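You operate a simulated robot arm through the tools that you are given. There is no shell and no other tool.

Carry out the task below with a simulated robot arm. There is one attempt and no reset: what you move stays moved.

TASK
Move the OAK bundle to the bay of the half-laid pile and push the ROOT bundle up to the row.
Fine: loosen the thumb nut of that pile's green bar first, draw the bar back and leave the nut loose; the bay is the end by the grey rail, past the dark gap; the ROOT bundle slides; the other bundles stay.

Only the result counts: the job must be done as asked and must still hold three seconds after the hand-in. Knocking over, shifting, dropping, spilling or breaking anything else fails it.

THE ROBOT
A 6-joint arm with a fingered hand, hanging from a carriage that runs on a rail from [-32, 24] to [1949, -1468] (x, y) and turns from -344 to 344 degrees about z. Base frame: it is fixed where the carriage stands at the start and does not move with it; the origin is on the floor, on the carriage's upright axis, x ahead of it, y to its left, z up. Lengths are in mm, angles in degrees, forces in N, time in s.
With the tool pointing down near the work surface it reaches from about 100 to 640 mm from the robot's upright axis, wherever it stands. Its first joint turns from -166.0 to 166.0 degrees. Places, roughly: bay of the half-laid pile by the grey rail [2300, -1100, 700]; green bar of the half-laid pallet [1900, -600, 700]; long bark-marked bundle [1750, -1500, 250]; long root-marked bundle [2000, -1000, 750]; long twig-marked bundle [1500, -1500, 250]; short ash-marked bundle [2000, -1750, 750]; short elm-marked bundle, short oak-marked bundle [1750, -750, 750]; short fir-marked bundle [2000, -1750, 750]; short pine-marked bundle [1250, -1250, 750]; square chalk-marked bundle [2000, -1750, 250]; square clay-marked bundle [1750, -1750, 250]; square sand-marked bundle [2250, -1750, 750]; thumb nut of the half-laid pallet [1700, -500, 700]. Payload 4 kg.
The tool frame sits at the grasp point between the pads (the TCP): z along the fingers, y along the line on which they close. The tips reach 29 mm beyond it. The gripper opens to 100 mm; its body begins 34 mm behind the TCP. The gripper is a hand of 5 fingers: y runs from the thumb to the fingers, the wrist lies at [-15, -114, -189] in the tool frame.
Orientation is that of the tool frame in the base frame, as [roll, pitch, yaw] about the fixed x, y, z axes, in that order (R = Rz(yaw) Ry(pitch) Rx(roll)). With the fingers straight down and the wrist toward the robot, the tool's x, y and z point along [0, 1, 0], [1, 0, 0] and [0, 0, -1] of the base frame.

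THE INTERFACE
- The arm moves only by the tool jog_arm. Its argument "commands" is a list that holds one entry, the list of rows, each a list of 6 numbers: the shift along the base's x, y, z in mm, then the turn, a rotation vector about the base's x, y, z in degrees. In form: [[[tx, ty, tz, ax, ay, az], ...]]. A call has 1 to 20 rows; each row shifts and turns the commanded pose from where the row before left it. A row lasts 0.2 s, in which the tool goes at most 50 mm and 8.6 degrees; a call with a longer step from one row to the next is refused whole. A pose out of reach is approached as far as the arm can. The call stops where the force on the tool passes 40 N (or 10 N more than at its start, if that is more) or the arm is blocked; 0.2 s more then pass. In this call time passes only in rows, and 0.2 s behind the last. It gives the time, the measured TCP pose, the force on the tool (base axes), the opening and the grip force at its end, in the units of the frame above (readings bear some noise), with the torque about the TCP (base axes, N m) and any sound that the robot's microphone picked up, and new pictures: "pictures" is both (left out), scene, wrist or none.
- Cameras (640 x 400 px; columns grow to the right, rows downward): "scene" is now at [274.2, -7.6, 1652.9]; the picture's right is [-0.11, -0.99, 0.00], its down [-0.77, 0.09, -0.64] and it looks along [0.63, -0.07, -0.77] (base axes); focal length 272 px, centre (320, 200). "wrist" rides on the gripper at [66, -86, -121] in the tool frame; the picture's right is [-0.76, 0.31, -0.58], its down [-0.59, -0.70, 0.40] and it looks along [-0.28, 0.64, 0.71] (tool axes); focal length 247 px, centre (320, 200). There is no depth. A picture from a camera that has moved, and an enlarged one, comes with that camera's place and axes in the base frame and with its lens.
- lift_body(by): slides the trunk up (or, below 0, down) by that many mm; the arm and the scene camera ride with it, the base frame stays. It gives what a move gives, with no picture.
- steer(legs): drives the robot by 1 to 6 legs, each [ahead, left, turn to the left] in mm, mm and degrees, along the robot's own axes; the way and the turn of a leg run together, so that a leg with both is an arc; at most 1500 mm and 180 degrees a leg. The arm and the cameras ride along, it lands a little off, and it stops where it bumps. It keeps to its track: a leg is cut to what the track allows. It gives what a move gives, and a new picture of the scene camera.
- set_fingers(index, middle, ring, little, thumb_bend, thumb_turn): sets how far each is bent, from 0 (flat) to 1 (curled in); at 0.3 the hand is open as for a grip, at 0.7 the pads meet at the TCP. One left out holds its place. A second passes; each finger stops where it meets its share of the squeeze, and holds until it gets a number again. It is the only way to open and close the hand. It gives what a move gives, with no picture; readings hold the bend of each and the force on index, middle, ring, little, thumb and palm. thumb_turn goes from beside the hand (0) to across from the fingers (1), as for a grip.
- turn_head(pan, tilt): turns the head with the scene camera to pan (to the left, within 155 degrees either way) and tilt (down, from -29 to 69), counted from straight ahead of the robot. It gives what a move gives, and a new picture of the scene camera.
- inspect(camera, box): a new picture of the part [left, top, right, bottom] of that camera's present view, enlarged. It takes no simulated time.
- finish_job(): hands the job in; it is judged then, once.

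Nothing tells you exact positions but the pictures and the camera data. Unless the task says otherwise, let go and move clear before handing in.

The tools are called after "Request:" by a JSON object that holds its "api" and its "payload". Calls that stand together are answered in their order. jog_arm: Moves the arm, as the interface text tells. Its arguments: {"type":"object","properties":{"commands":{"type":"array"},"pictures":{"type":"string","enum":["both","scene","wrist","none"]}},"required":["commands"]} The other tools are called the same way: lift_body (by) moves the trunk up or down; set_fingers (index, middle, ring, little, thumb_bend, thumb_turn) moves the fingers one by one; steer (legs) drives the base; turn_head (pan, tilt) turns the head that bears the scene camera; inspect (camera, box) takes an enlarged picture of a part of a camera's view; finish_job () hands the job in.

At the start:

```text
t: 0.0
eef_pos: [383.6, -158.9, 926.0]
tool_rot: [180.0, 0.0, 90.0]
wrist_force: [-0.4, 0.6, 0.5]
ft_torque: [-0.04, 0.03, 0.0]
finger_gap: 100.2
gripper_force: 0.1
shape: jaw
bend: [0.3, 0.3, 0.3, 0.3, 0.3, 0.98]
finger forces: [0.1, 0.0, 0.0, 0.0, 0.1, 0.0]
trunk travel left (down, up): [-368.0, 232.0]
robot x, y, heading: [-1.5, 1.2, 0.1]
head pan, tilt (commanded): [-6.3, 50.6]
```

scene: 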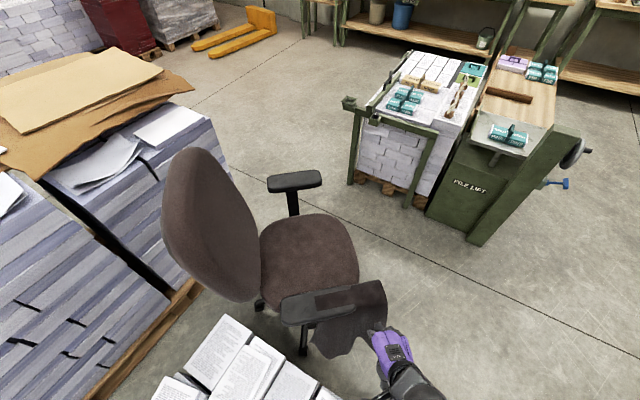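
wrist: 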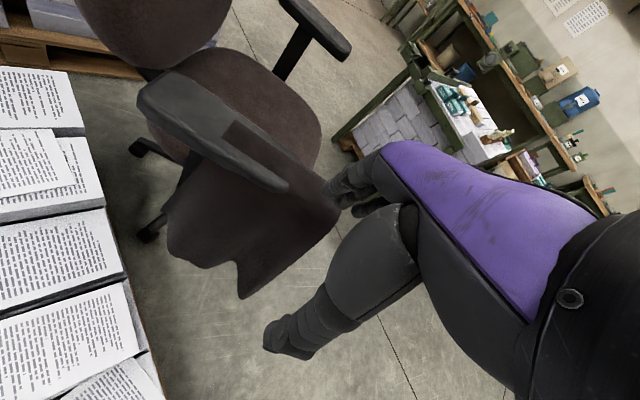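

I see a workshop with a half-laid pile (teal and white bundles, green frame) ahead-right near a green "PILE LIFT" table, with an office chair in between. First I'll look closer before moving anything.

Request:
{"api": "inspect", "payload": {"camera": "scene", "box": [330, 40, 490, 140]}}

Request:
{"api": "inspect", "payload": {"camera": "scene", "box": [440, 40, 600, 140]}}

Request:
{"api": "inspect", "payload": {"camera": "scene", "box": [320, 80, 480, 220]}}

```text
4.00 times, centred on (410, 90) of scene
camera zoom: at [274.2, -7.6, 1652.9], right [-0.11, -0.99, 0.0], down [-0.77, 0.09, -0.64], along [0.63, -0.07, -0.77], focal length 1088 px, centre (-40, 640)
```

zoom: 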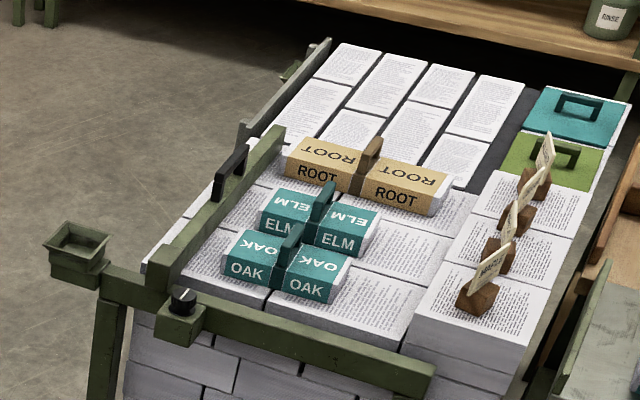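

```text
4.00 times, centred on (520, 90) of scene
camera zoom: at [274.2, -7.6, 1652.9], right [-0.11, -0.99, 0.0], down [-0.77, 0.09, -0.64], along [0.63, -0.07, -0.77], focal length 1088 px, centre (-480, 640)
```

zoom: 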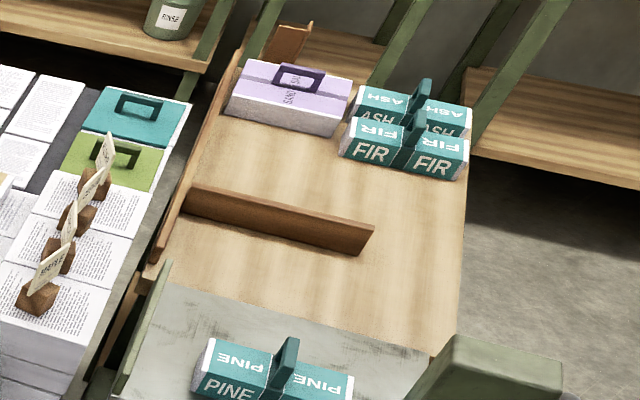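

```text
2.86 times, centred on (400, 150) of scene
camera zoom: at [274.2, -7.6, 1652.9], right [-0.11, -0.99, 0.0], down [-0.77, 0.09, -0.64], along [0.63, -0.07, -0.77], focal length 777 px, centre (91, 343)
```

zoom: 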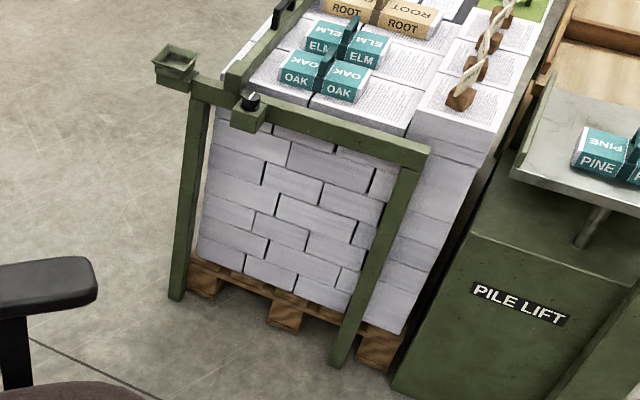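

The half-laid pile is about 1.8 m ahead and to the right. OAK and ELM sit near its front end, ROOT is behind them, and the black thumb nut is at the left front corner beside the green bar. I'll raise the trunk for clearance and drive part of the way along the rail to look closer.

Request:
{"api": "lift_body", "payload": {"by": 200}}

```text
t: 2.2
eef_pos: [383.5, -158.8, 1127.4]
tool_rot: [180.0, 0.0, 90.0]
wrist_force: [-0.3, 0.4, -0.1]
ft_torque: [0.0, -0.01, -0.04]
finger_gap: 99.9
gripper_force: 0.0
shape: jaw
bend: [0.3, 0.3, 0.3, 0.3, 0.3, 0.98]
finger forces: [0.0, 0.1, 0.1, 0.0, 0.0, 0.0]
trunk travel left (down, up): [-568.0, 32.0]
robot x, y, heading: [2.3, 0.4, 0.1]
head pan, tilt (commanded): [-6.3, 50.6]
```

Request:
{"api": "steer", "payload": {"legs": [[800, -602, 0]]}}

```text
t: 7.4
eef_pos: [1185.6, -758.5, 1126.2]
tool_rot: [-180.0, 0.1, 90.4]
wrist_force: [-0.4, 0.1, 0.0]
ft_torque: [-0.04, 0.02, 0.04]
finger_gap: 100.1
gripper_force: 0.1
shape: jaw
bend: [0.3, 0.3, 0.3, 0.3, 0.3, 0.98]
finger forces: [0.0, 0.0, 0.1, 0.0, 0.1, 0.0]
trunk travel left (down, up): [-568.0, 32.0]
robot x, y, heading: [802.2, -600.7, 0.6]
head pan, tilt (commanded): [-6.3, 50.6]
camera scene: at [1074.7, -608.2, 1852.9], right [-0.1, -0.99, 0.0], down [-0.77, 0.08, -0.64], along [0.63, -0.06, -0.77], focal length 272 px, centre (320, 200)
```

scene: 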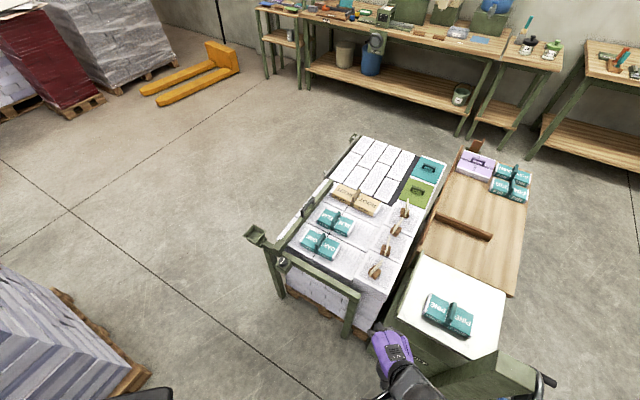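

I'm about halfway along, and the pile is now ahead and slightly left. I'll zoom in to measure its layout.

Request:
{"api": "inspect", "payload": {"camera": "scene", "box": [230, 190, 390, 290]}}

Request:
{"api": "inspect", "payload": {"camera": "scene", "box": [310, 120, 470, 220]}}

Request:
{"api": "inspect", "payload": {"camera": "scene", "box": [235, 215, 315, 265]}}

```text
4.00 times, centred on (310, 240) of scene
camera zoom: at [1074.7, -608.2, 1852.9], right [-0.1, -0.99, 0.0], down [-0.77, 0.08, -0.64], along [0.63, -0.06, -0.77], focal length 1088 px, centre (360, 40)
```

zoom: 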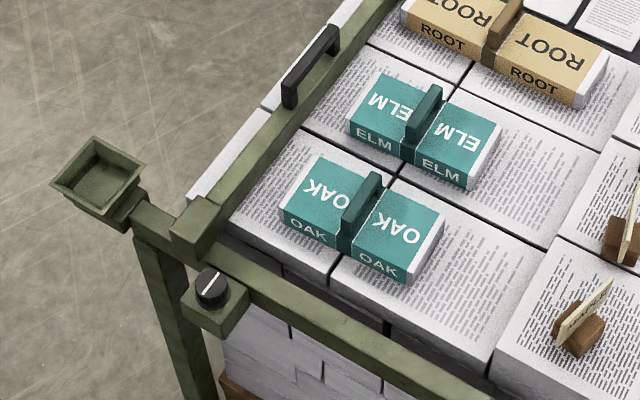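

```text
4.00 times, centred on (390, 170) of scene
camera zoom: at [1074.7, -608.2, 1852.9], right [-0.1, -0.99, 0.0], down [-0.77, 0.08, -0.64], along [0.63, -0.06, -0.77], focal length 1088 px, centre (40, 320)
```

zoom: 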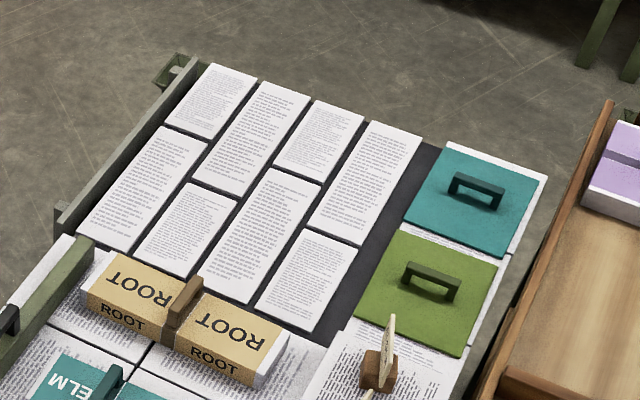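

```text
8.00 times, centred on (275, 240) of scene
camera zoom: at [1074.7, -608.2, 1852.9], right [-0.1, -0.99, 0.0], down [-0.77, 0.08, -0.64], along [0.63, -0.06, -0.77], focal length 2176 px, centre (680, -120)
```

zoom: 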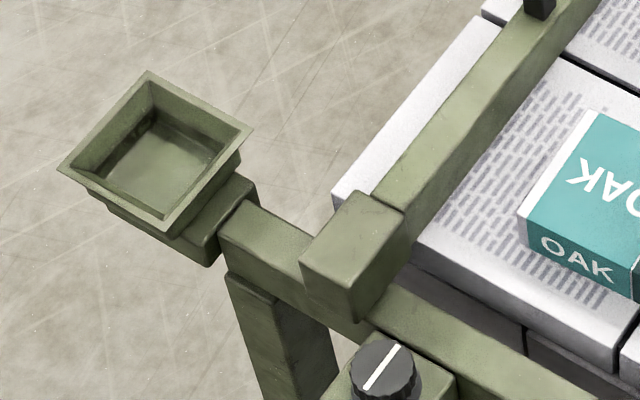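

The pile's long side runs along my rail. The near half has a higher printed course carrying OAK, ELM and ROOT, and the far half has a block of white tiles with dark strips and a grey rail on the left. I'll drive closer and look at the far half from above.

Request:
{"api": "steer", "payload": {"legs": [[639, -482, 0]]}}

Request:
{"api": "turn_head", "payload": {"pan": 40, "tilt": 55}}

```text
t: 11.6
eef_pos: [1822.2, -1235.8, 1127.2]
tool_rot: [-180.0, 0.0, 90.7]
wrist_force: [0.0, -0.3, -0.9]
ft_torque: [-0.02, 0.0, 0.01]
finger_gap: 99.5
gripper_force: 0.1
shape: jaw
bend: [0.3, 0.3, 0.3, 0.3, 0.3, 0.98]
finger forces: [0.0, 0.0, 0.0, 0.0, 0.0, 0.0]
trunk travel left (down, up): [-568.0, 32.0]
robot x, y, heading: [1431.5, -1081.7, 0.7]
head pan, tilt (commanded): [-6.3, 50.6]
camera scene: at [1710.6, -1086.2, 1852.9], right [-0.1, -1.0, 0.0], down [-0.77, 0.08, -0.64], along [0.63, -0.06, -0.77], focal length 272 px, centre (320, 200)
```

scene: 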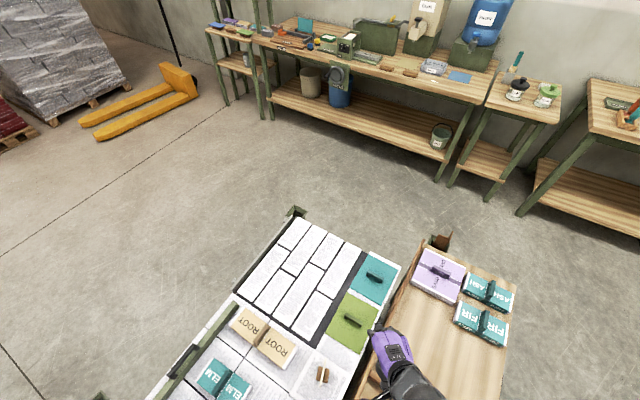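

```text
t: 12.8
eef_pos: [1822.7, -1236.1, 1126.1]
tool_rot: [-179.9, 0.0, 90.7]
wrist_force: [0.1, 0.4, 0.4]
ft_torque: [0.02, 0.0, 0.01]
finger_gap: 99.6
gripper_force: 0.1
shape: jaw
bend: [0.3, 0.3, 0.3, 0.3, 0.3, 0.98]
finger forces: [0.1, 0.0, 0.1, 0.0, 0.0, 0.0]
trunk travel left (down, up): [-568.0, 32.0]
robot x, y, heading: [1439.7, -1081.6, 0.7]
head pan, tilt (commanded): [40.0, 55.0]
camera scene: at [1689.2, -1031.7, 1847.2], right [0.65, -0.76, 0.0], down [-0.62, -0.53, -0.57], along [0.44, 0.37, -0.82], focal length 272 px, centre (320, 200)
```

scene: 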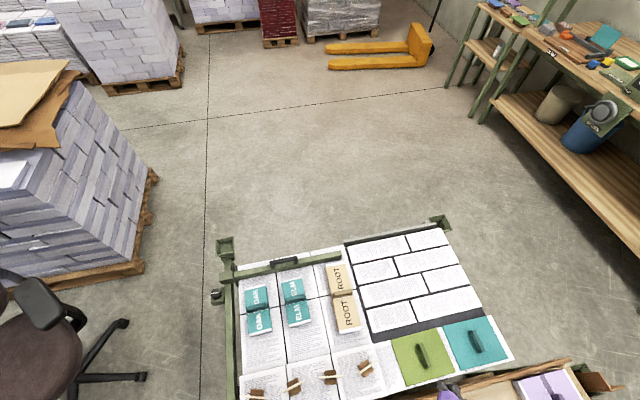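

Request:
{"api": "turn_head", "payload": {"pan": 45, "tilt": 69}}

Request:
{"api": "inspect", "payload": {"camera": "scene", "box": [200, 200, 360, 300]}}

Request:
{"api": "inspect", "payload": {"camera": "scene", "box": [300, 140, 540, 290]}}

```text
t: 13.5
eef_pos: [1822.7, -1236.6, 1124.4]
tool_rot: [-180.0, -0.1, 90.7]
wrist_force: [-0.1, -0.1, -0.6]
ft_torque: [0.04, -0.03, -0.01]
finger_gap: 99.8
gripper_force: 0.1
shape: jaw
bend: [0.3, 0.3, 0.3, 0.3, 0.3, 0.98]
finger forces: [0.0, 0.0, 0.0, 0.1, 0.0, 0.1]
trunk travel left (down, up): [-568.0, 32.0]
robot x, y, heading: [1437.9, -1084.0, 0.8]
head pan, tilt (commanded): [45.0, 68.8]
camera scene: at [1673.6, -1038.7, 1831.8], right [0.72, -0.7, 0.0], down [-0.65, -0.67, -0.36], along [0.25, 0.26, -0.93], focal length 272 px, centre (320, 200)
```

scene: 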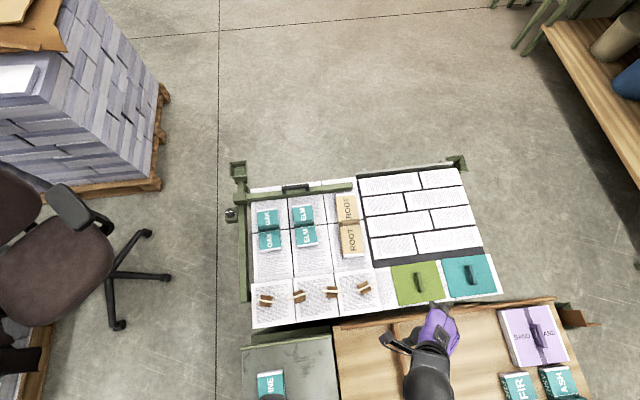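

```text
4.00 times, centred on (280, 250) of scene
camera zoom: at [1673.6, -1038.7, 1831.8], right [0.72, -0.7, 0.0], down [-0.65, -0.67, -0.36], along [0.25, 0.26, -0.93], focal length 1088 px, centre (480, 0)
```

zoom: 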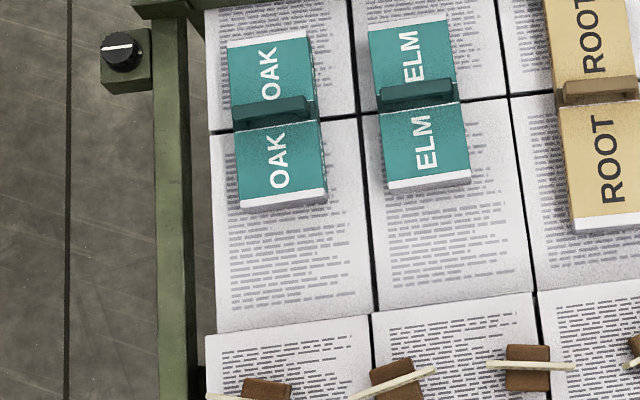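

```text
2.67 times, centred on (420, 215) of scene
camera zoom: at [1673.6, -1038.7, 1831.8], right [0.72, -0.7, 0.0], down [-0.65, -0.67, -0.36], along [0.25, 0.26, -0.93], focal length 725 px, centre (53, 160)
```

zoom: 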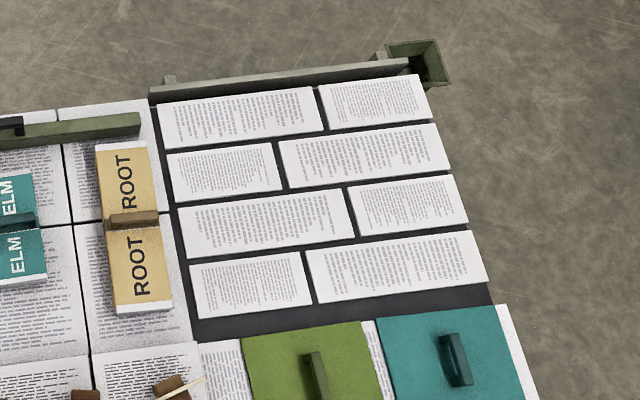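

The far half seems to hold four rows of white tiles with a dark strip beside the green and teal plates. I need to work out what the "row", the "dark gap" and the "bay" are, so I'll zoom in on the cards and edges.

Request:
{"api": "inspect", "payload": {"camera": "scene", "box": [250, 270, 380, 320]}}

Request:
{"api": "inspect", "payload": {"camera": "scene", "box": [320, 150, 480, 250]}}

Request:
{"api": "turn_head", "payload": {"pan": 20, "tilt": 60}}

```text
4.92 times, centred on (315, 295) of scene
camera zoom: at [1673.6, -1038.7, 1831.8], right [0.72, -0.7, 0.0], down [-0.65, -0.67, -0.36], along [0.25, 0.26, -0.93], focal length 1339 px, centre (345, -268)
```

zoom: 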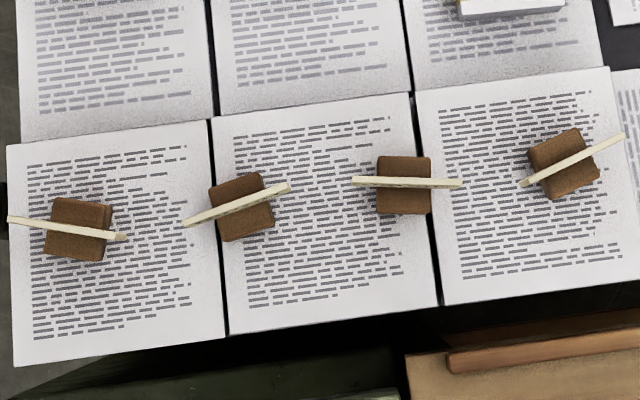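

```text
4.00 times, centred on (400, 200) of scene
camera zoom: at [1673.6, -1038.7, 1831.8], right [0.72, -0.7, 0.0], down [-0.65, -0.67, -0.36], along [0.25, 0.26, -0.93], focal length 1088 px, centre (0, 200)
```

zoom: 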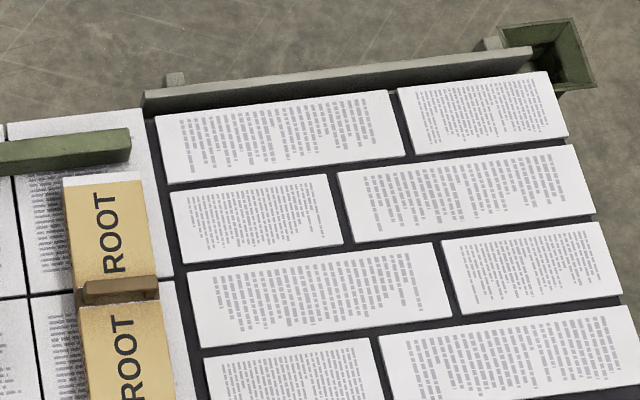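

```text
t: 14.4
eef_pos: [1822.4, -1236.2, 1126.7]
tool_rot: [-179.9, 0.0, 90.8]
wrist_force: [0.5, 0.0, 0.0]
ft_torque: [-0.01, -0.01, -0.01]
finger_gap: 99.8
gripper_force: 0.1
shape: jaw
bend: [0.3, 0.3, 0.3, 0.3, 0.3, 0.98]
finger forces: [0.1, 0.0, 0.1, 0.0, 0.0, 0.1]
trunk travel left (down, up): [-568.0, 32.0]
robot x, y, heading: [1434.8, -1081.5, 0.8]
head pan, tilt (commanded): [20.0, 60.0]
camera scene: at [1696.8, -1055.1, 1841.1], right [0.35, -0.94, 0.0], down [-0.81, -0.31, -0.5], along [0.47, 0.18, -0.87], focal length 272 px, centre (320, 200)
```

scene: 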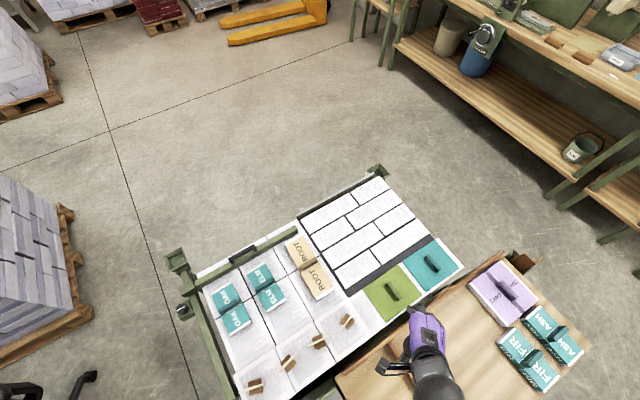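

The bay centre given fits the far white-tile half, and the strip with the cards looks like a raised row. I'll turn the robot to face the pile and drive to its far end so I can look back and check the heights.

Request:
{"api": "steer", "payload": {"legs": [[0, 0, 52.2]]}}

Request:
{"api": "steer", "payload": {"legs": [[0, -600, 0]]}}

Request:
{"api": "turn_head", "payload": {"pan": 45, "tilt": 50}}

```text
t: 17.2
eef_pos: [1796.1, -872.2, 1126.2]
tool_rot: [180.0, 0.0, 142.8]
wrist_force: [-0.5, -0.6, -0.2]
ft_torque: [0.03, 0.0, 0.0]
finger_gap: 99.9
gripper_force: 0.1
shape: jaw
bend: [0.3, 0.3, 0.3, 0.3, 0.3, 0.98]
finger forces: [0.0, 0.1, 0.0, 0.0, 0.0, 0.0]
trunk travel left (down, up): [-568.0, 32.0]
robot x, y, heading: [1439.1, -1080.7, 52.9]
head pan, tilt (commanded): [20.0, 60.0]
camera scene: at [1574.8, -858.0, 1841.1], right [0.96, -0.29, 0.0], down [-0.25, -0.83, -0.5], along [0.15, 0.48, -0.87], focal length 272 px, centre (320, 200)
```

scene: 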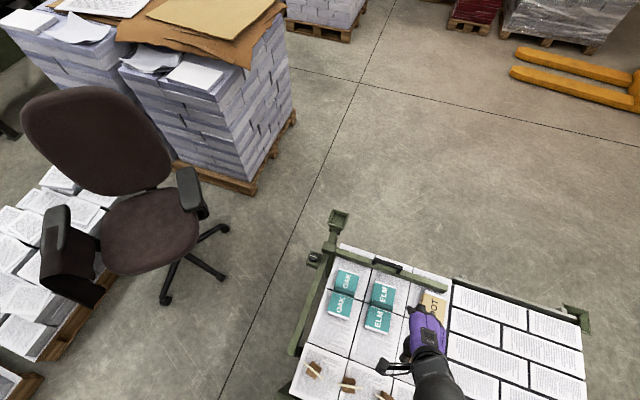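

```text
t: 20.6
eef_pos: [2277.2, -1235.6, 1126.1]
tool_rot: [179.9, 0.0, 142.7]
wrist_force: [-0.2, 0.2, -0.3]
ft_torque: [0.02, 0.01, 0.02]
finger_gap: 99.9
gripper_force: 0.1
shape: jaw
bend: [0.3, 0.3, 0.3, 0.3, 0.3, 0.98]
finger forces: [0.0, 0.0, 0.0, 0.1, 0.0, 0.0]
trunk travel left (down, up): [-568.0, 32.0]
robot x, y, heading: [1919.2, -1445.4, 52.9]
head pan, tilt (commanded): [20.0, 60.0]
camera scene: at [2057.3, -1221.5, 1841.1], right [0.96, -0.3, 0.0], down [-0.26, -0.83, -0.5], along [0.15, 0.48, -0.87], focal length 272 px, centre (320, 200)
```

scene: 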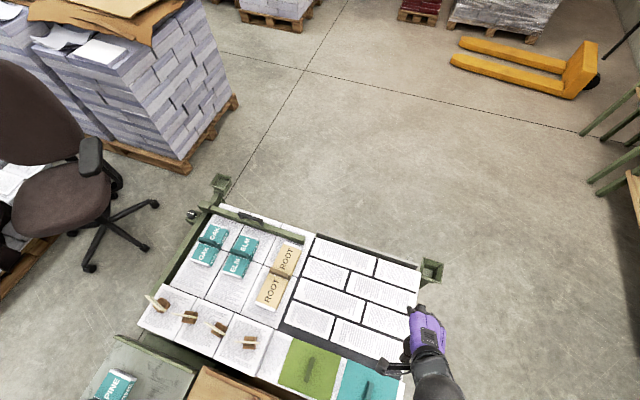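

```text
t: 21.5
eef_pos: [2276.5, -1236.1, 1126.1]
tool_rot: [-180.0, -0.1, 142.9]
wrist_force: [-0.3, -0.7, 0.2]
ft_torque: [-0.05, -0.03, -0.02]
finger_gap: 99.8
gripper_force: 0.2
shape: jaw
bend: [0.3, 0.3, 0.3, 0.3, 0.3, 0.98]
finger forces: [0.0, 0.0, 0.0, 0.1, 0.0, 0.1]
trunk travel left (down, up): [-568.0, 32.0]
robot x, y, heading: [1915.6, -1444.4, 53.1]
head pan, tilt (commanded): [45.0, 50.0]
camera scene: at [2027.2, -1208.9, 1853.7], right [0.99, 0.14, 0.0], down [0.1, -0.76, -0.64], along [-0.09, 0.64, -0.77], focal length 272 px, centre (320, 200)
```

scene: 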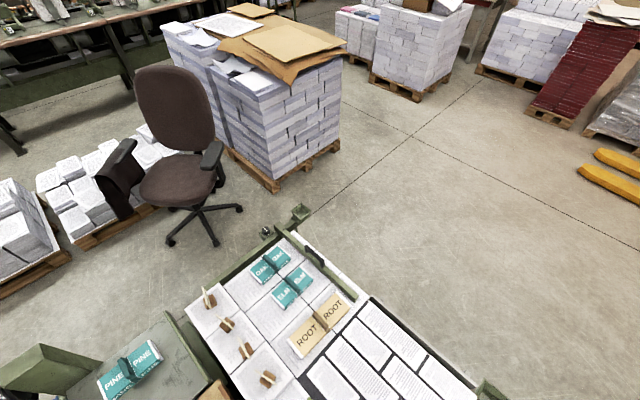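

Request:
{"api": "turn_head", "payload": {"pan": 75, "tilt": 60}}

Request:
{"api": "inspect", "payload": {"camera": "scene", "box": [240, 160, 440, 285]}}

Request:
{"api": "inspect", "payload": {"camera": "scene", "box": [200, 200, 360, 300]}}

```text
t: 22.4
eef_pos: [2277.4, -1235.2, 1126.2]
tool_rot: [-180.0, 0.0, 142.7]
wrist_force: [0.4, 0.6, 0.0]
ft_torque: [0.0, -0.03, 0.02]
finger_gap: 99.7
gripper_force: 0.1
shape: jaw
bend: [0.3, 0.3, 0.3, 0.3, 0.3, 0.98]
finger forces: [0.1, 0.1, 0.0, 0.0, 0.1, 0.0]
trunk travel left (down, up): [-568.0, 32.0]
robot x, y, heading: [1916.6, -1444.7, 53.2]
head pan, tilt (commanded): [75.0, 60.0]
camera scene: at [1996.8, -1232.5, 1841.2], right [0.79, 0.61, 0.0], down [0.53, -0.68, -0.5], along [-0.31, 0.4, -0.87], focal length 272 px, centre (320, 200)
```

scene: 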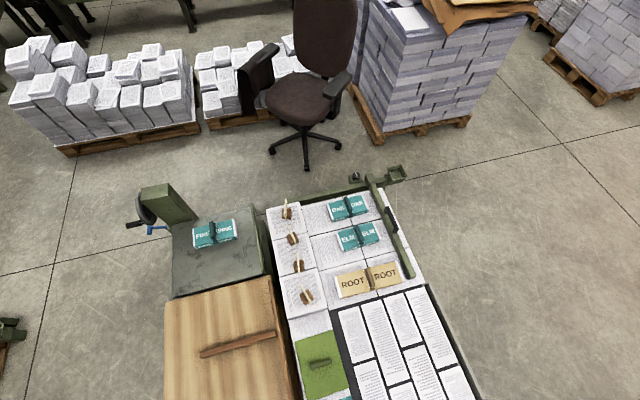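

```text
3.20 times, centred on (340, 222) of scene
camera zoom: at [1996.8, -1232.5, 1841.2], right [0.79, 0.61, 0.0], down [0.53, -0.68, -0.5], along [-0.31, 0.4, -0.87], focal length 870 px, centre (256, 128)
```

zoom: 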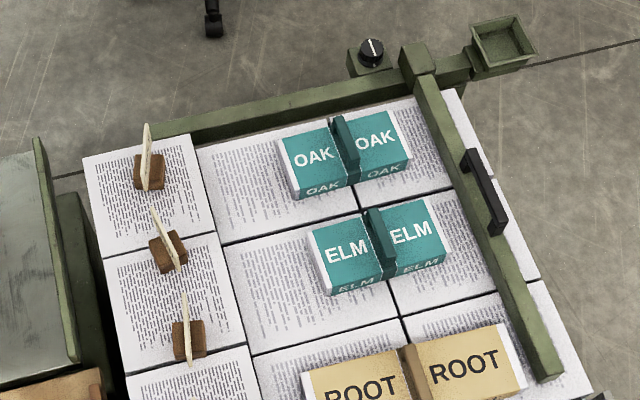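

```text
4.00 times, centred on (280, 250) of scene
camera zoom: at [1996.8, -1232.5, 1841.2], right [0.79, 0.61, 0.0], down [0.53, -0.68, -0.5], along [-0.31, 0.4, -0.87], focal length 1088 px, centre (480, 0)
```

zoom: 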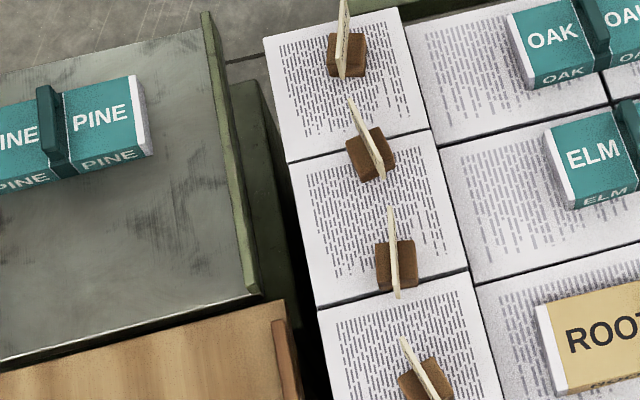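

Request:
{"api": "inspect", "payload": {"camera": "scene", "box": [320, 250, 480, 350]}}

Request:
{"api": "turn_head", "payload": {"pan": 110, "tilt": 69}}

Request:
{"api": "inspect", "payload": {"camera": "scene", "box": [320, 100, 640, 300]}}

```text
4.00 times, centred on (400, 300) of scene
camera zoom: at [1996.8, -1232.5, 1841.2], right [0.79, 0.61, 0.0], down [0.53, -0.68, -0.5], along [-0.31, 0.4, -0.87], focal length 1088 px, centre (0, -200)
```

zoom: 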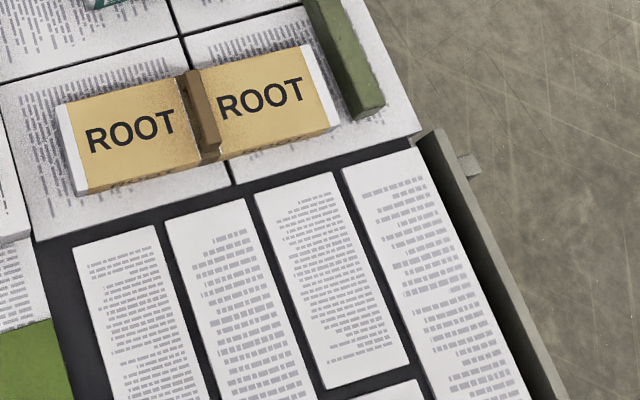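

```text
t: 23.4
eef_pos: [2275.9, -1234.8, 1125.8]
tool_rot: [180.0, 0.0, 142.8]
wrist_force: [-0.1, 0.0, 0.4]
ft_torque: [0.04, -0.02, -0.01]
finger_gap: 99.6
gripper_force: 0.0
shape: jaw
bend: [0.3, 0.3, 0.3, 0.3, 0.3, 0.98]
finger forces: [0.1, 0.0, 0.1, 0.0, 0.0, 0.0]
trunk travel left (down, up): [-568.0, 32.0]
robot x, y, heading: [1922.2, -1445.8, 52.9]
head pan, tilt (commanded): [110.0, 68.8]
camera scene: at [1984.2, -1268.6, 1831.8], right [0.3, 0.96, 0.0], down [0.89, -0.28, -0.36], along [-0.35, 0.11, -0.93], focal length 272 px, centre (320, 200)
```

scene: 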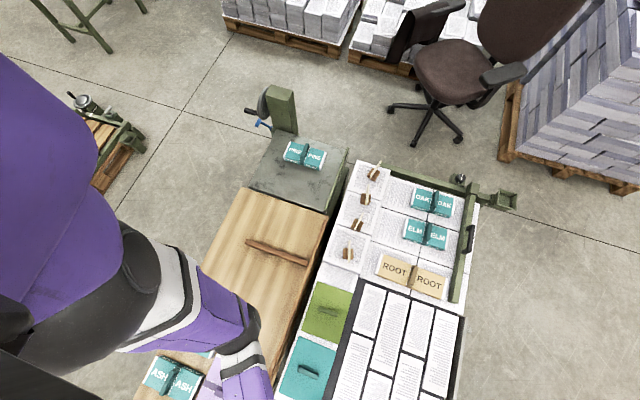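

```text
2.00 times, centred on (480, 200) of scene
camera zoom: at [1984.2, -1268.6, 1831.8], right [0.3, 0.96, 0.0], down [0.89, -0.28, -0.36], along [-0.35, 0.11, -0.93], focal length 544 px, centre (0, 200)
```

zoom: 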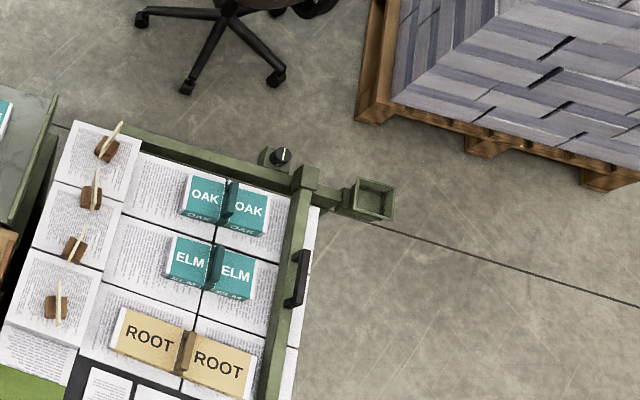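

The bay looks like the white-tile half by the grey rail. The card strip at the low side looks like a raised row running parallel to the green bar. Now I'll drive back to the nut end, facing the pile, and measure the nut, bar and bundles from above.

Request:
{"api": "steer", "payload": {"legs": [[0, 740, 0]]}}

Request:
{"api": "turn_head", "payload": {"pan": 0, "tilt": 55}}

Request:
{"api": "inspect", "payload": {"camera": "scene", "box": [220, 180, 380, 280]}}

```text
t: 27.4
eef_pos: [1685.6, -788.6, 1126.2]
tool_rot: [-180.0, -0.1, 142.9]
wrist_force: [-0.5, 0.8, -0.3]
ft_torque: [-0.01, -0.04, 0.03]
finger_gap: 99.9
gripper_force: 0.0
shape: jaw
bend: [0.3, 0.3, 0.3, 0.3, 0.3, 0.98]
finger forces: [0.1, 0.0, 0.0, 0.0, 0.0, 0.0]
trunk travel left (down, up): [-568.0, 32.0]
robot x, y, heading: [1329.6, -1000.6, 53.4]
head pan, tilt (commanded): [110.0, 68.8]
camera scene: at [1392.5, -823.1, 1831.8], right [0.29, 0.96, 0.0], down [0.89, -0.27, -0.36], along [-0.35, 0.11, -0.93], focal length 272 px, centre (320, 200)
```

scene: 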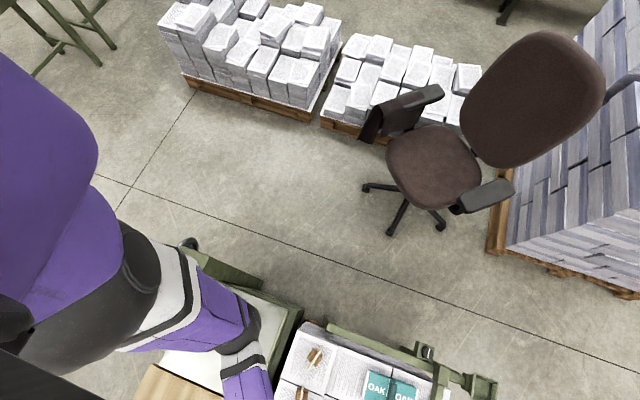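

```text
t: 29.3
eef_pos: [1684.5, -789.7, 1126.5]
tool_rot: [-180.0, 0.0, 142.9]
wrist_force: [-0.4, 1.0, 0.3]
ft_torque: [0.0, -0.01, 0.0]
finger_gap: 99.8
gripper_force: 0.0
shape: jaw
bend: [0.3, 0.3, 0.3, 0.3, 0.3, 0.98]
finger forces: [0.0, 0.0, 0.0, 0.0, 0.1, 0.1]
trunk travel left (down, up): [-568.0, 32.0]
robot x, y, heading: [1324.9, -1000.4, 53.1]
head pan, tilt (commanded): [0.0, 55.0]
camera scene: at [1489.3, -781.8, 1847.2], right [0.8, -0.6, 0.0], down [-0.49, -0.65, -0.57], along [0.34, 0.46, -0.82], focal length 272 px, centre (320, 200)
```

scene: 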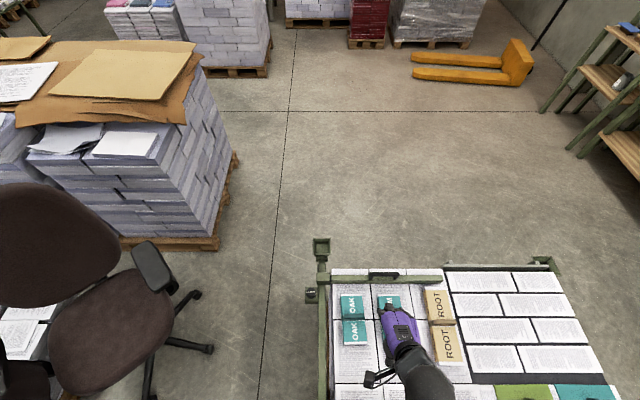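

```text
4.00 times, centred on (300, 230) of scene
camera zoom: at [1489.3, -781.8, 1847.2], right [0.8, -0.6, 0.0], down [-0.49, -0.65, -0.57], along [0.34, 0.46, -0.82], focal length 1088 px, centre (400, 80)
```

zoom: 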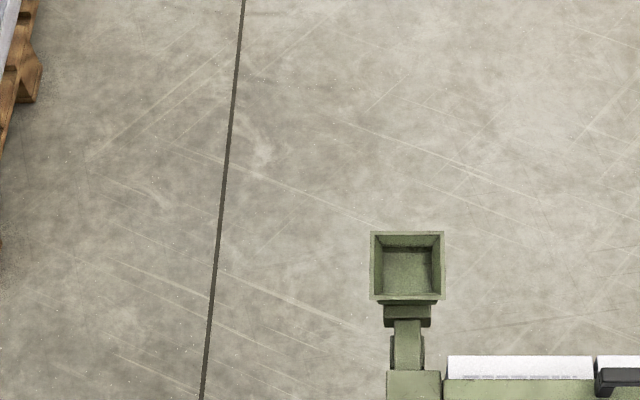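

Request:
{"api": "inspect", "payload": {"camera": "scene", "box": [290, 225, 450, 325]}}

Request:
{"api": "inspect", "payload": {"camera": "scene", "box": [295, 230, 359, 270]}}

Request:
{"api": "inspect", "payload": {"camera": "scene", "box": [295, 270, 359, 310]}}

Request:
{"api": "inspect", "payload": {"camera": "scene", "box": [320, 300, 480, 400]}}

Request:
{"api": "inspect", "payload": {"camera": "scene", "box": [420, 240, 620, 365]}}

```text
4.00 times, centred on (370, 275) of scene
camera zoom: at [1489.3, -781.8, 1847.2], right [0.8, -0.6, 0.0], down [-0.49, -0.65, -0.57], along [0.34, 0.46, -0.82], focal length 1088 px, centre (120, -100)
```

zoom: 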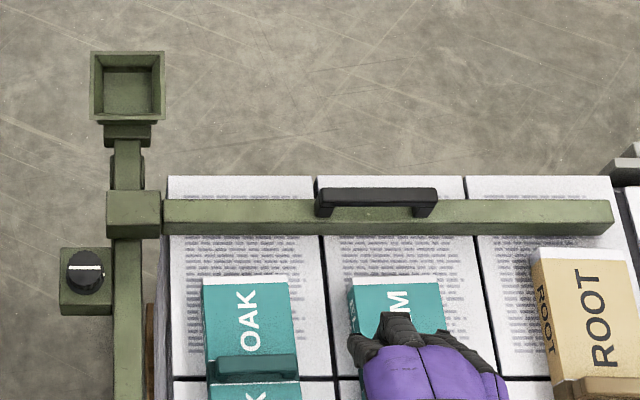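

```text
10.00 times, centred on (327, 250) of scene
camera zoom: at [1489.3, -781.8, 1847.2], right [0.8, -0.6, 0.0], down [-0.49, -0.65, -0.57], along [0.34, 0.46, -0.82], focal length 2720 px, centre (250, -300)
```

zoom: 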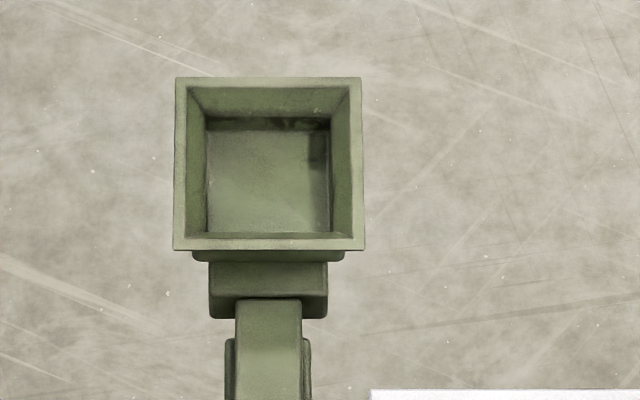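

```text
10.00 times, centred on (327, 290) of scene
camera zoom: at [1489.3, -781.8, 1847.2], right [0.8, -0.6, 0.0], down [-0.49, -0.65, -0.57], along [0.34, 0.46, -0.82], focal length 2720 px, centre (250, -700)
```

zoom: 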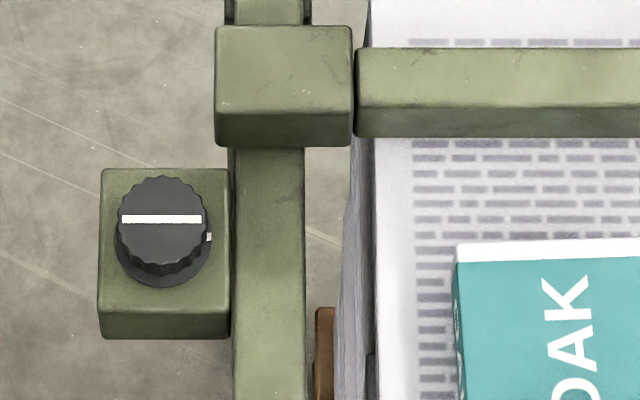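

```text
4.00 times, centred on (400, 350) of scene
camera zoom: at [1489.3, -781.8, 1847.2], right [0.8, -0.6, 0.0], down [-0.49, -0.65, -0.57], along [0.34, 0.46, -0.82], focal length 1088 px, centre (0, -400)
```

zoom: 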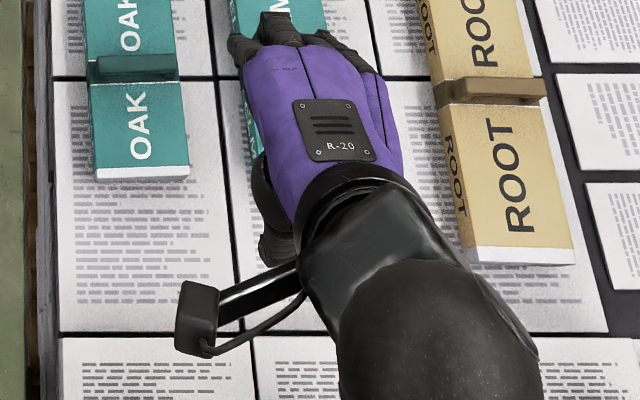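

```text
3.20 times, centred on (520, 302) of scene
camera zoom: at [1489.3, -781.8, 1847.2], right [0.8, -0.6, 0.0], down [-0.49, -0.65, -0.57], along [0.34, 0.46, -0.82], focal length 870 px, centre (-320, -128)
```

zoom: 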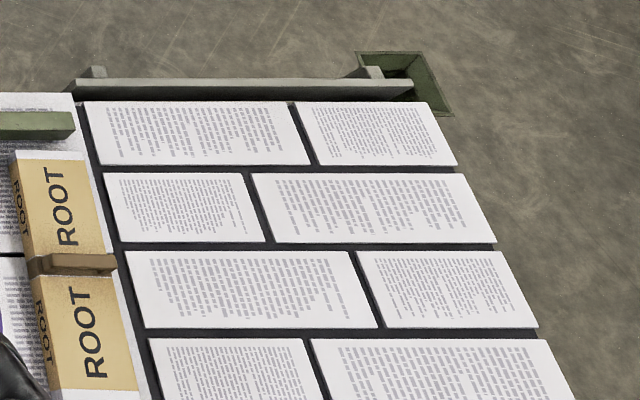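

The nut is a ridged black knob, about 35 mm wide, on a box outside the front rail at about (1657, -502), with its top near z 735. The raised card row ends at about p=290 from the rail line, roughly 50 mm short of ROOT's near end, so I read that as "the row". Next I'll bring the hand over the knob to view it up close.

Request:
{"api": "jog_arm", "payload": {"commands": [[[-4.7, 48, 0, 0, 0, 0], [-4.7, 48, 0, 0, 0, 0], [-4.7, 48, 0, 0, 0, 0], [-4.7, 48, 0, 0, 0, 0], [-4.7, 48, 0, 0, 0, 0], [-4.7, 48, 0, 0, 0, 0], [0, 0, -45, 0, 0, 0], [0, 0, -45, 0, 0, 0], [0, 0, -45, 0, 0, 0], [0, 0, -45, 0, 0, 0]]]}}

```text
t: 31.5
eef_pos: [1657.5, -501.3, 947.1]
tool_rot: [179.9, -0.1, 143.1]
wrist_force: [-0.3, 0.4, 0.0]
ft_torque: [-0.02, -0.02, -0.01]
finger_gap: 99.9
gripper_force: 0.2
shape: jaw
bend: [0.3, 0.3, 0.3, 0.3, 0.3, 0.98]
finger forces: [0.0, 0.1, 0.0, 0.0, 0.0, 0.0]
trunk travel left (down, up): [-568.0, 32.0]
robot x, y, heading: [1329.5, -1001.1, 53.0]
head pan, tilt (commanded): [0.0, 55.0]
camera scene: at [1489.3, -781.9, 1847.2], right [0.8, -0.6, 0.0], down [-0.49, -0.65, -0.57], along [0.34, 0.46, -0.82], focal length 272 px, centre (320, 200)
camera wrist: at [1553.1, -530.7, 1067.8], right [0.79, -0.21, 0.58], down [0.05, -0.92, -0.4], along [0.61, 0.34, -0.71], focal length 247 px, centre (320, 200)
```

scene: 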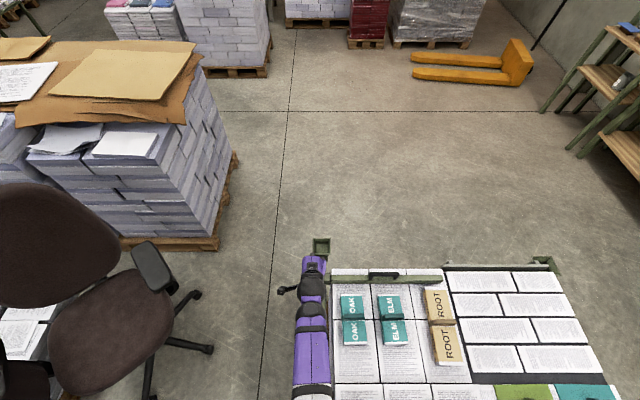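
wrist: 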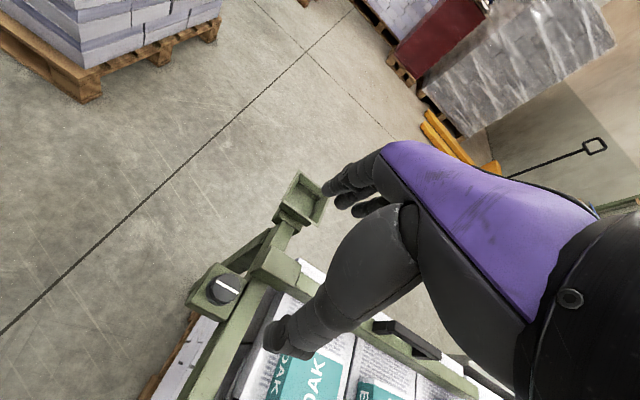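

Request:
{"api": "inspect", "payload": {"camera": "wrist", "box": [170, 230, 330, 330]}}

Request:
{"api": "inspect", "payload": {"camera": "scene", "box": [330, 300, 490, 400]}}

Request:
{"api": "inspect", "payload": {"camera": "scene", "box": [330, 260, 460, 340]}}

```text
4.00 times, centred on (250, 280) of wrist
camera zoom: at [1553.1, -530.7, 1067.8], right [0.79, -0.21, 0.58], down [0.05, -0.92, -0.4], along [0.61, 0.34, -0.71], focal length 988 px, centre (600, -120)
```

zoom: 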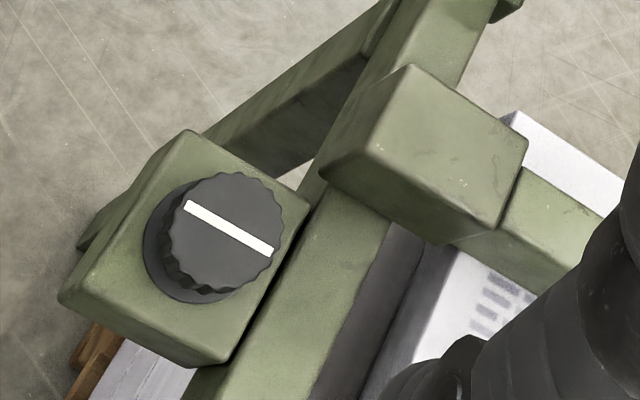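

```text
4.00 times, centred on (410, 350) of scene
camera zoom: at [1489.3, -781.9, 1847.2], right [0.8, -0.6, 0.0], down [-0.49, -0.65, -0.57], along [0.34, 0.46, -0.82], focal length 1088 px, centre (-40, -400)
```

zoom: 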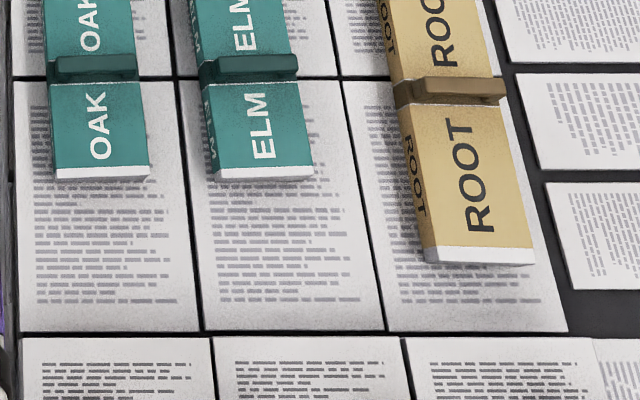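

```text
4.92 times, centred on (395, 300) of scene
camera zoom: at [1489.3, -781.9, 1847.2], right [0.8, -0.6, 0.0], down [-0.49, -0.65, -0.57], along [0.34, 0.46, -0.82], focal length 1339 px, centre (-49, -292)
```

zoom: 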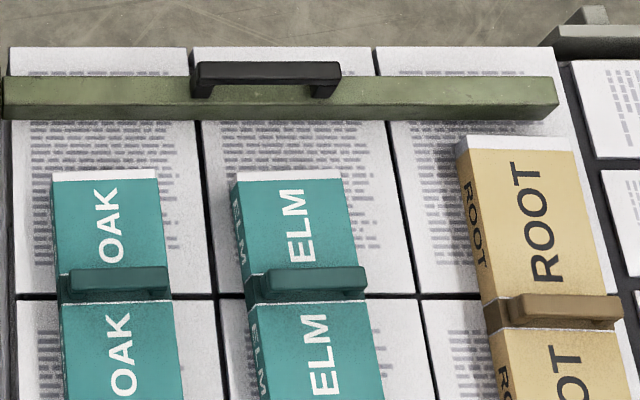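

The knob is right under the TCP, at about (1656, -500). I'll curl the ring and little fingers out of the way, preset the index, middle and thumb narrower, and start coming down.

Request:
{"api": "set_fingers", "payload": {"index": 0.42, "middle": 0.42, "ring": 1.0, "little": 1.0, "thumb_bend": 0.42, "thumb_turn": 1.0}}

Request:
{"api": "jog_arm", "payload": {"commands": [[[0, 0, -40, 0, 0, 0], [0, 0, -40, 0, 0, 0], [0, 0, -40, 0, 0, 0]]]}}

Request:
{"api": "inspect", "payload": {"camera": "wrist", "box": [170, 150, 410, 350]}}

```text
t: 32.5
eef_pos: [1656.4, -501.7, 947.4]
tool_rot: [180.0, 0.0, 143.0]
wrist_force: [0.6, -0.2, 0.0]
ft_torque: [0.0, 0.02, -0.02]
finger_gap: 70.3
gripper_force: 0.0
shape: fingers
bend: [0.42, 0.42, 1.0, 1.0, 0.42, 0.99]
finger forces: [0.0, 0.1, 0.0, 0.0, 0.0, 0.1]
trunk travel left (down, up): [-568.0, 32.0]
robot x, y, heading: [1327.0, -998.0, 53.2]
head pan, tilt (commanded): [0.0, 55.0]
```

```text
t: 33.3
eef_pos: [1636.1, -530.1, 884.6]
tool_rot: [179.9, 0.0, 142.9]
wrist_force: [0.1, 0.8, -0.2]
ft_torque: [-0.02, 0.02, 0.02]
finger_gap: 69.9
gripper_force: 0.0
shape: fingers
bend: [0.42, 0.42, 1.0, 1.0, 0.42, 0.99]
finger forces: [0.0, 0.1, 0.0, 0.0, 0.1, 0.0]
out of reach, approached as far as the arm can: row 1, 2, 3
trunk travel left (down, up): [-568.0, 32.0]
robot x, y, heading: [1328.0, -1000.1, 53.1]
head pan, tilt (commanded): [0.0, 55.0]
camera scene: at [1489.4, -781.7, 1847.3], right [0.8, -0.6, 0.0], down [-0.49, -0.65, -0.57], along [0.35, 0.46, -0.82], focal length 272 px, centre (320, 200)
camera wrist: at [1533.5, -559.1, 1006.8], right [0.79, -0.21, 0.58], down [0.05, -0.92, -0.4], along [0.61, 0.34, -0.71], focal length 247 px, centre (320, 200)
```

scene: 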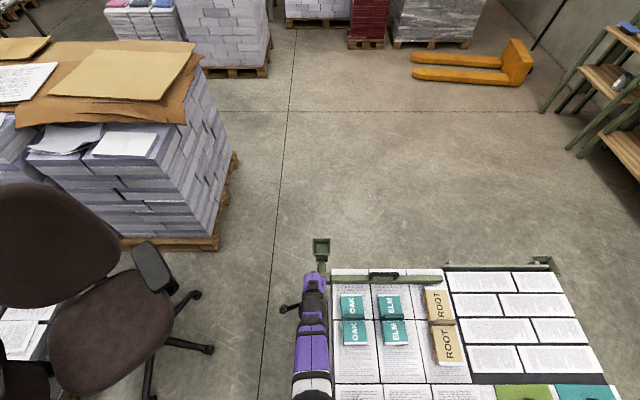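
wrist: 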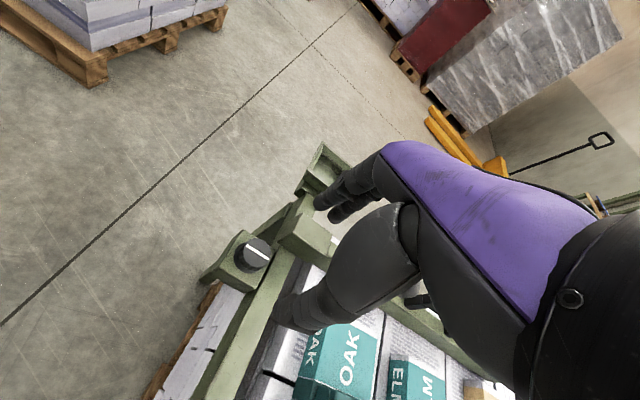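

```text
2.00 times, centred on (290, 250) of wrist
camera zoom: at [1533.5, -559.1, 1006.8], right [0.79, -0.21, 0.58], down [0.05, -0.92, -0.4], along [0.61, 0.34, -0.71], focal length 494 px, centre (380, 100)
```

zoom: 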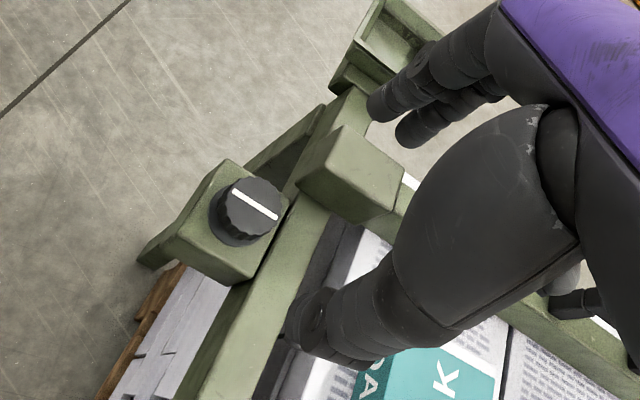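

The arm can't reach down here with the trunk this high. I'll raise the hand, lower the trunk, then come down again.

Request:
{"api": "jog_arm", "payload": {"commands": [[[0, 0, 45, 0, 0, 0], [0, 0, 45, 0, 0, 0], [0, 0, 45, 0, 0, 0], [0, 0, 45, 0, 0, 0], [0, 0, 45, 0, 0, 0], [0, 0, 45, 0, 0, 0]]], "pictures": "none"}}

```text
t: 34.7
eef_pos: [1635.0, -529.3, 1155.4]
tool_rot: [-179.9, 0.0, 143.0]
wrist_force: [-0.6, -0.1, -0.6]
ft_torque: [0.01, -0.02, 0.02]
finger_gap: 69.6
gripper_force: 0.0
shape: fingers
bend: [0.42, 0.42, 1.0, 1.0, 0.42, 0.99]
finger forces: [0.1, 0.0, 0.0, 0.1, 0.1, 0.0]
trunk travel left (down, up): [-568.0, 32.0]
robot x, y, heading: [1326.1, -1001.3, 53.0]
head pan, tilt (commanded): [0.0, 55.0]
```

Request:
{"api": "lift_body", "payload": {"by": -280}}

Request:
{"api": "jog_arm", "payload": {"commands": [[[10.5, 14.4, 0, 0, 0, 0], [10.5, 14.4, 0, 0, 0, 0]]]}}

Request:
{"api": "inspect", "payload": {"camera": "wrist", "box": [170, 150, 410, 350]}}

```text
t: 37.6
eef_pos: [1635.3, -529.7, 873.9]
tool_rot: [180.0, 0.1, 143.0]
wrist_force: [0.3, 0.5, 0.3]
ft_torque: [0.0, 0.0, -0.02]
finger_gap: 69.8
gripper_force: 0.0
shape: fingers
bend: [0.42, 0.42, 1.0, 1.0, 0.42, 0.99]
finger forces: [0.0, 0.0, 0.0, 0.1, 0.0, 0.0]
trunk travel left (down, up): [-288.0, 312.0]
robot x, y, heading: [1330.1, -1003.6, 53.0]
head pan, tilt (commanded): [0.0, 55.0]
```

```text
t: 38.2
eef_pos: [1658.3, -500.8, 875.7]
tool_rot: [-180.0, 0.0, 143.0]
wrist_force: [0.1, 0.1, -0.3]
ft_torque: [0.0, -0.04, -0.01]
finger_gap: 69.6
gripper_force: 0.0
shape: fingers
bend: [0.42, 0.42, 1.0, 1.0, 0.42, 0.99]
finger forces: [0.1, 0.1, 0.1, 0.0, 0.1, 0.0]
trunk travel left (down, up): [-288.0, 312.0]
robot x, y, heading: [1327.6, -995.6, 52.9]
head pan, tilt (commanded): [0.0, 55.0]
camera scene: at [1489.4, -781.7, 1567.3], right [0.8, -0.6, 0.0], down [-0.49, -0.65, -0.57], along [0.34, 0.46, -0.82], focal length 272 px, centre (320, 200)
camera wrist: at [1554.0, -529.3, 996.1], right [0.79, -0.21, 0.58], down [0.05, -0.92, -0.4], along [0.61, 0.34, -0.71], focal length 247 px, centre (320, 200)
```

scene: 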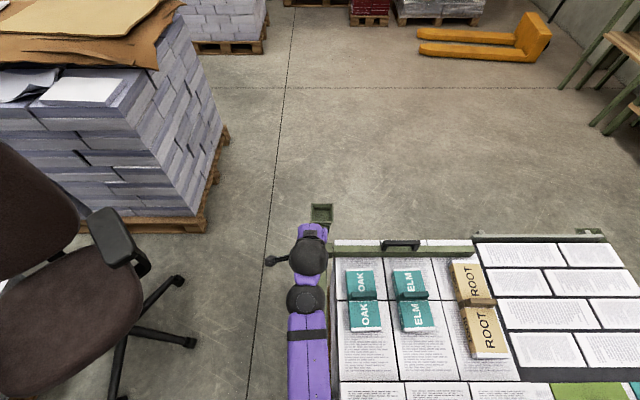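
wrist: 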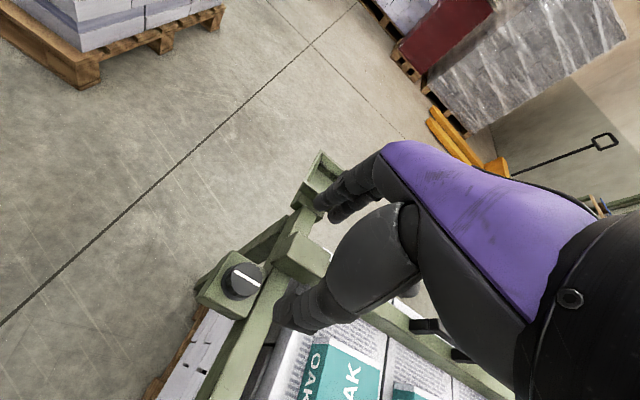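

```text
2.00 times, centred on (290, 250) of wrist
camera zoom: at [1554.0, -529.3, 996.1], right [0.79, -0.21, 0.58], down [0.05, -0.92, -0.4], along [0.61, 0.34, -0.71], focal length 494 px, centre (380, 100)
```

zoom: 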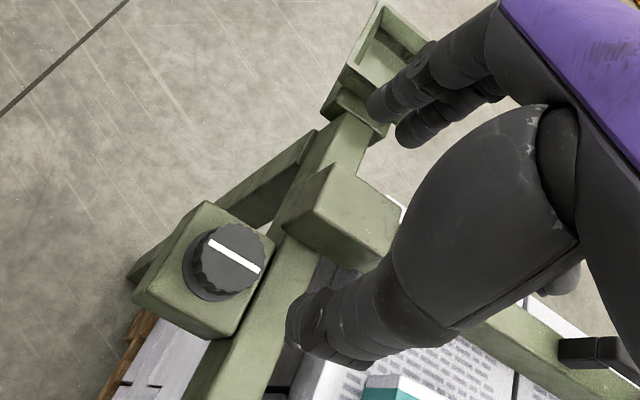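

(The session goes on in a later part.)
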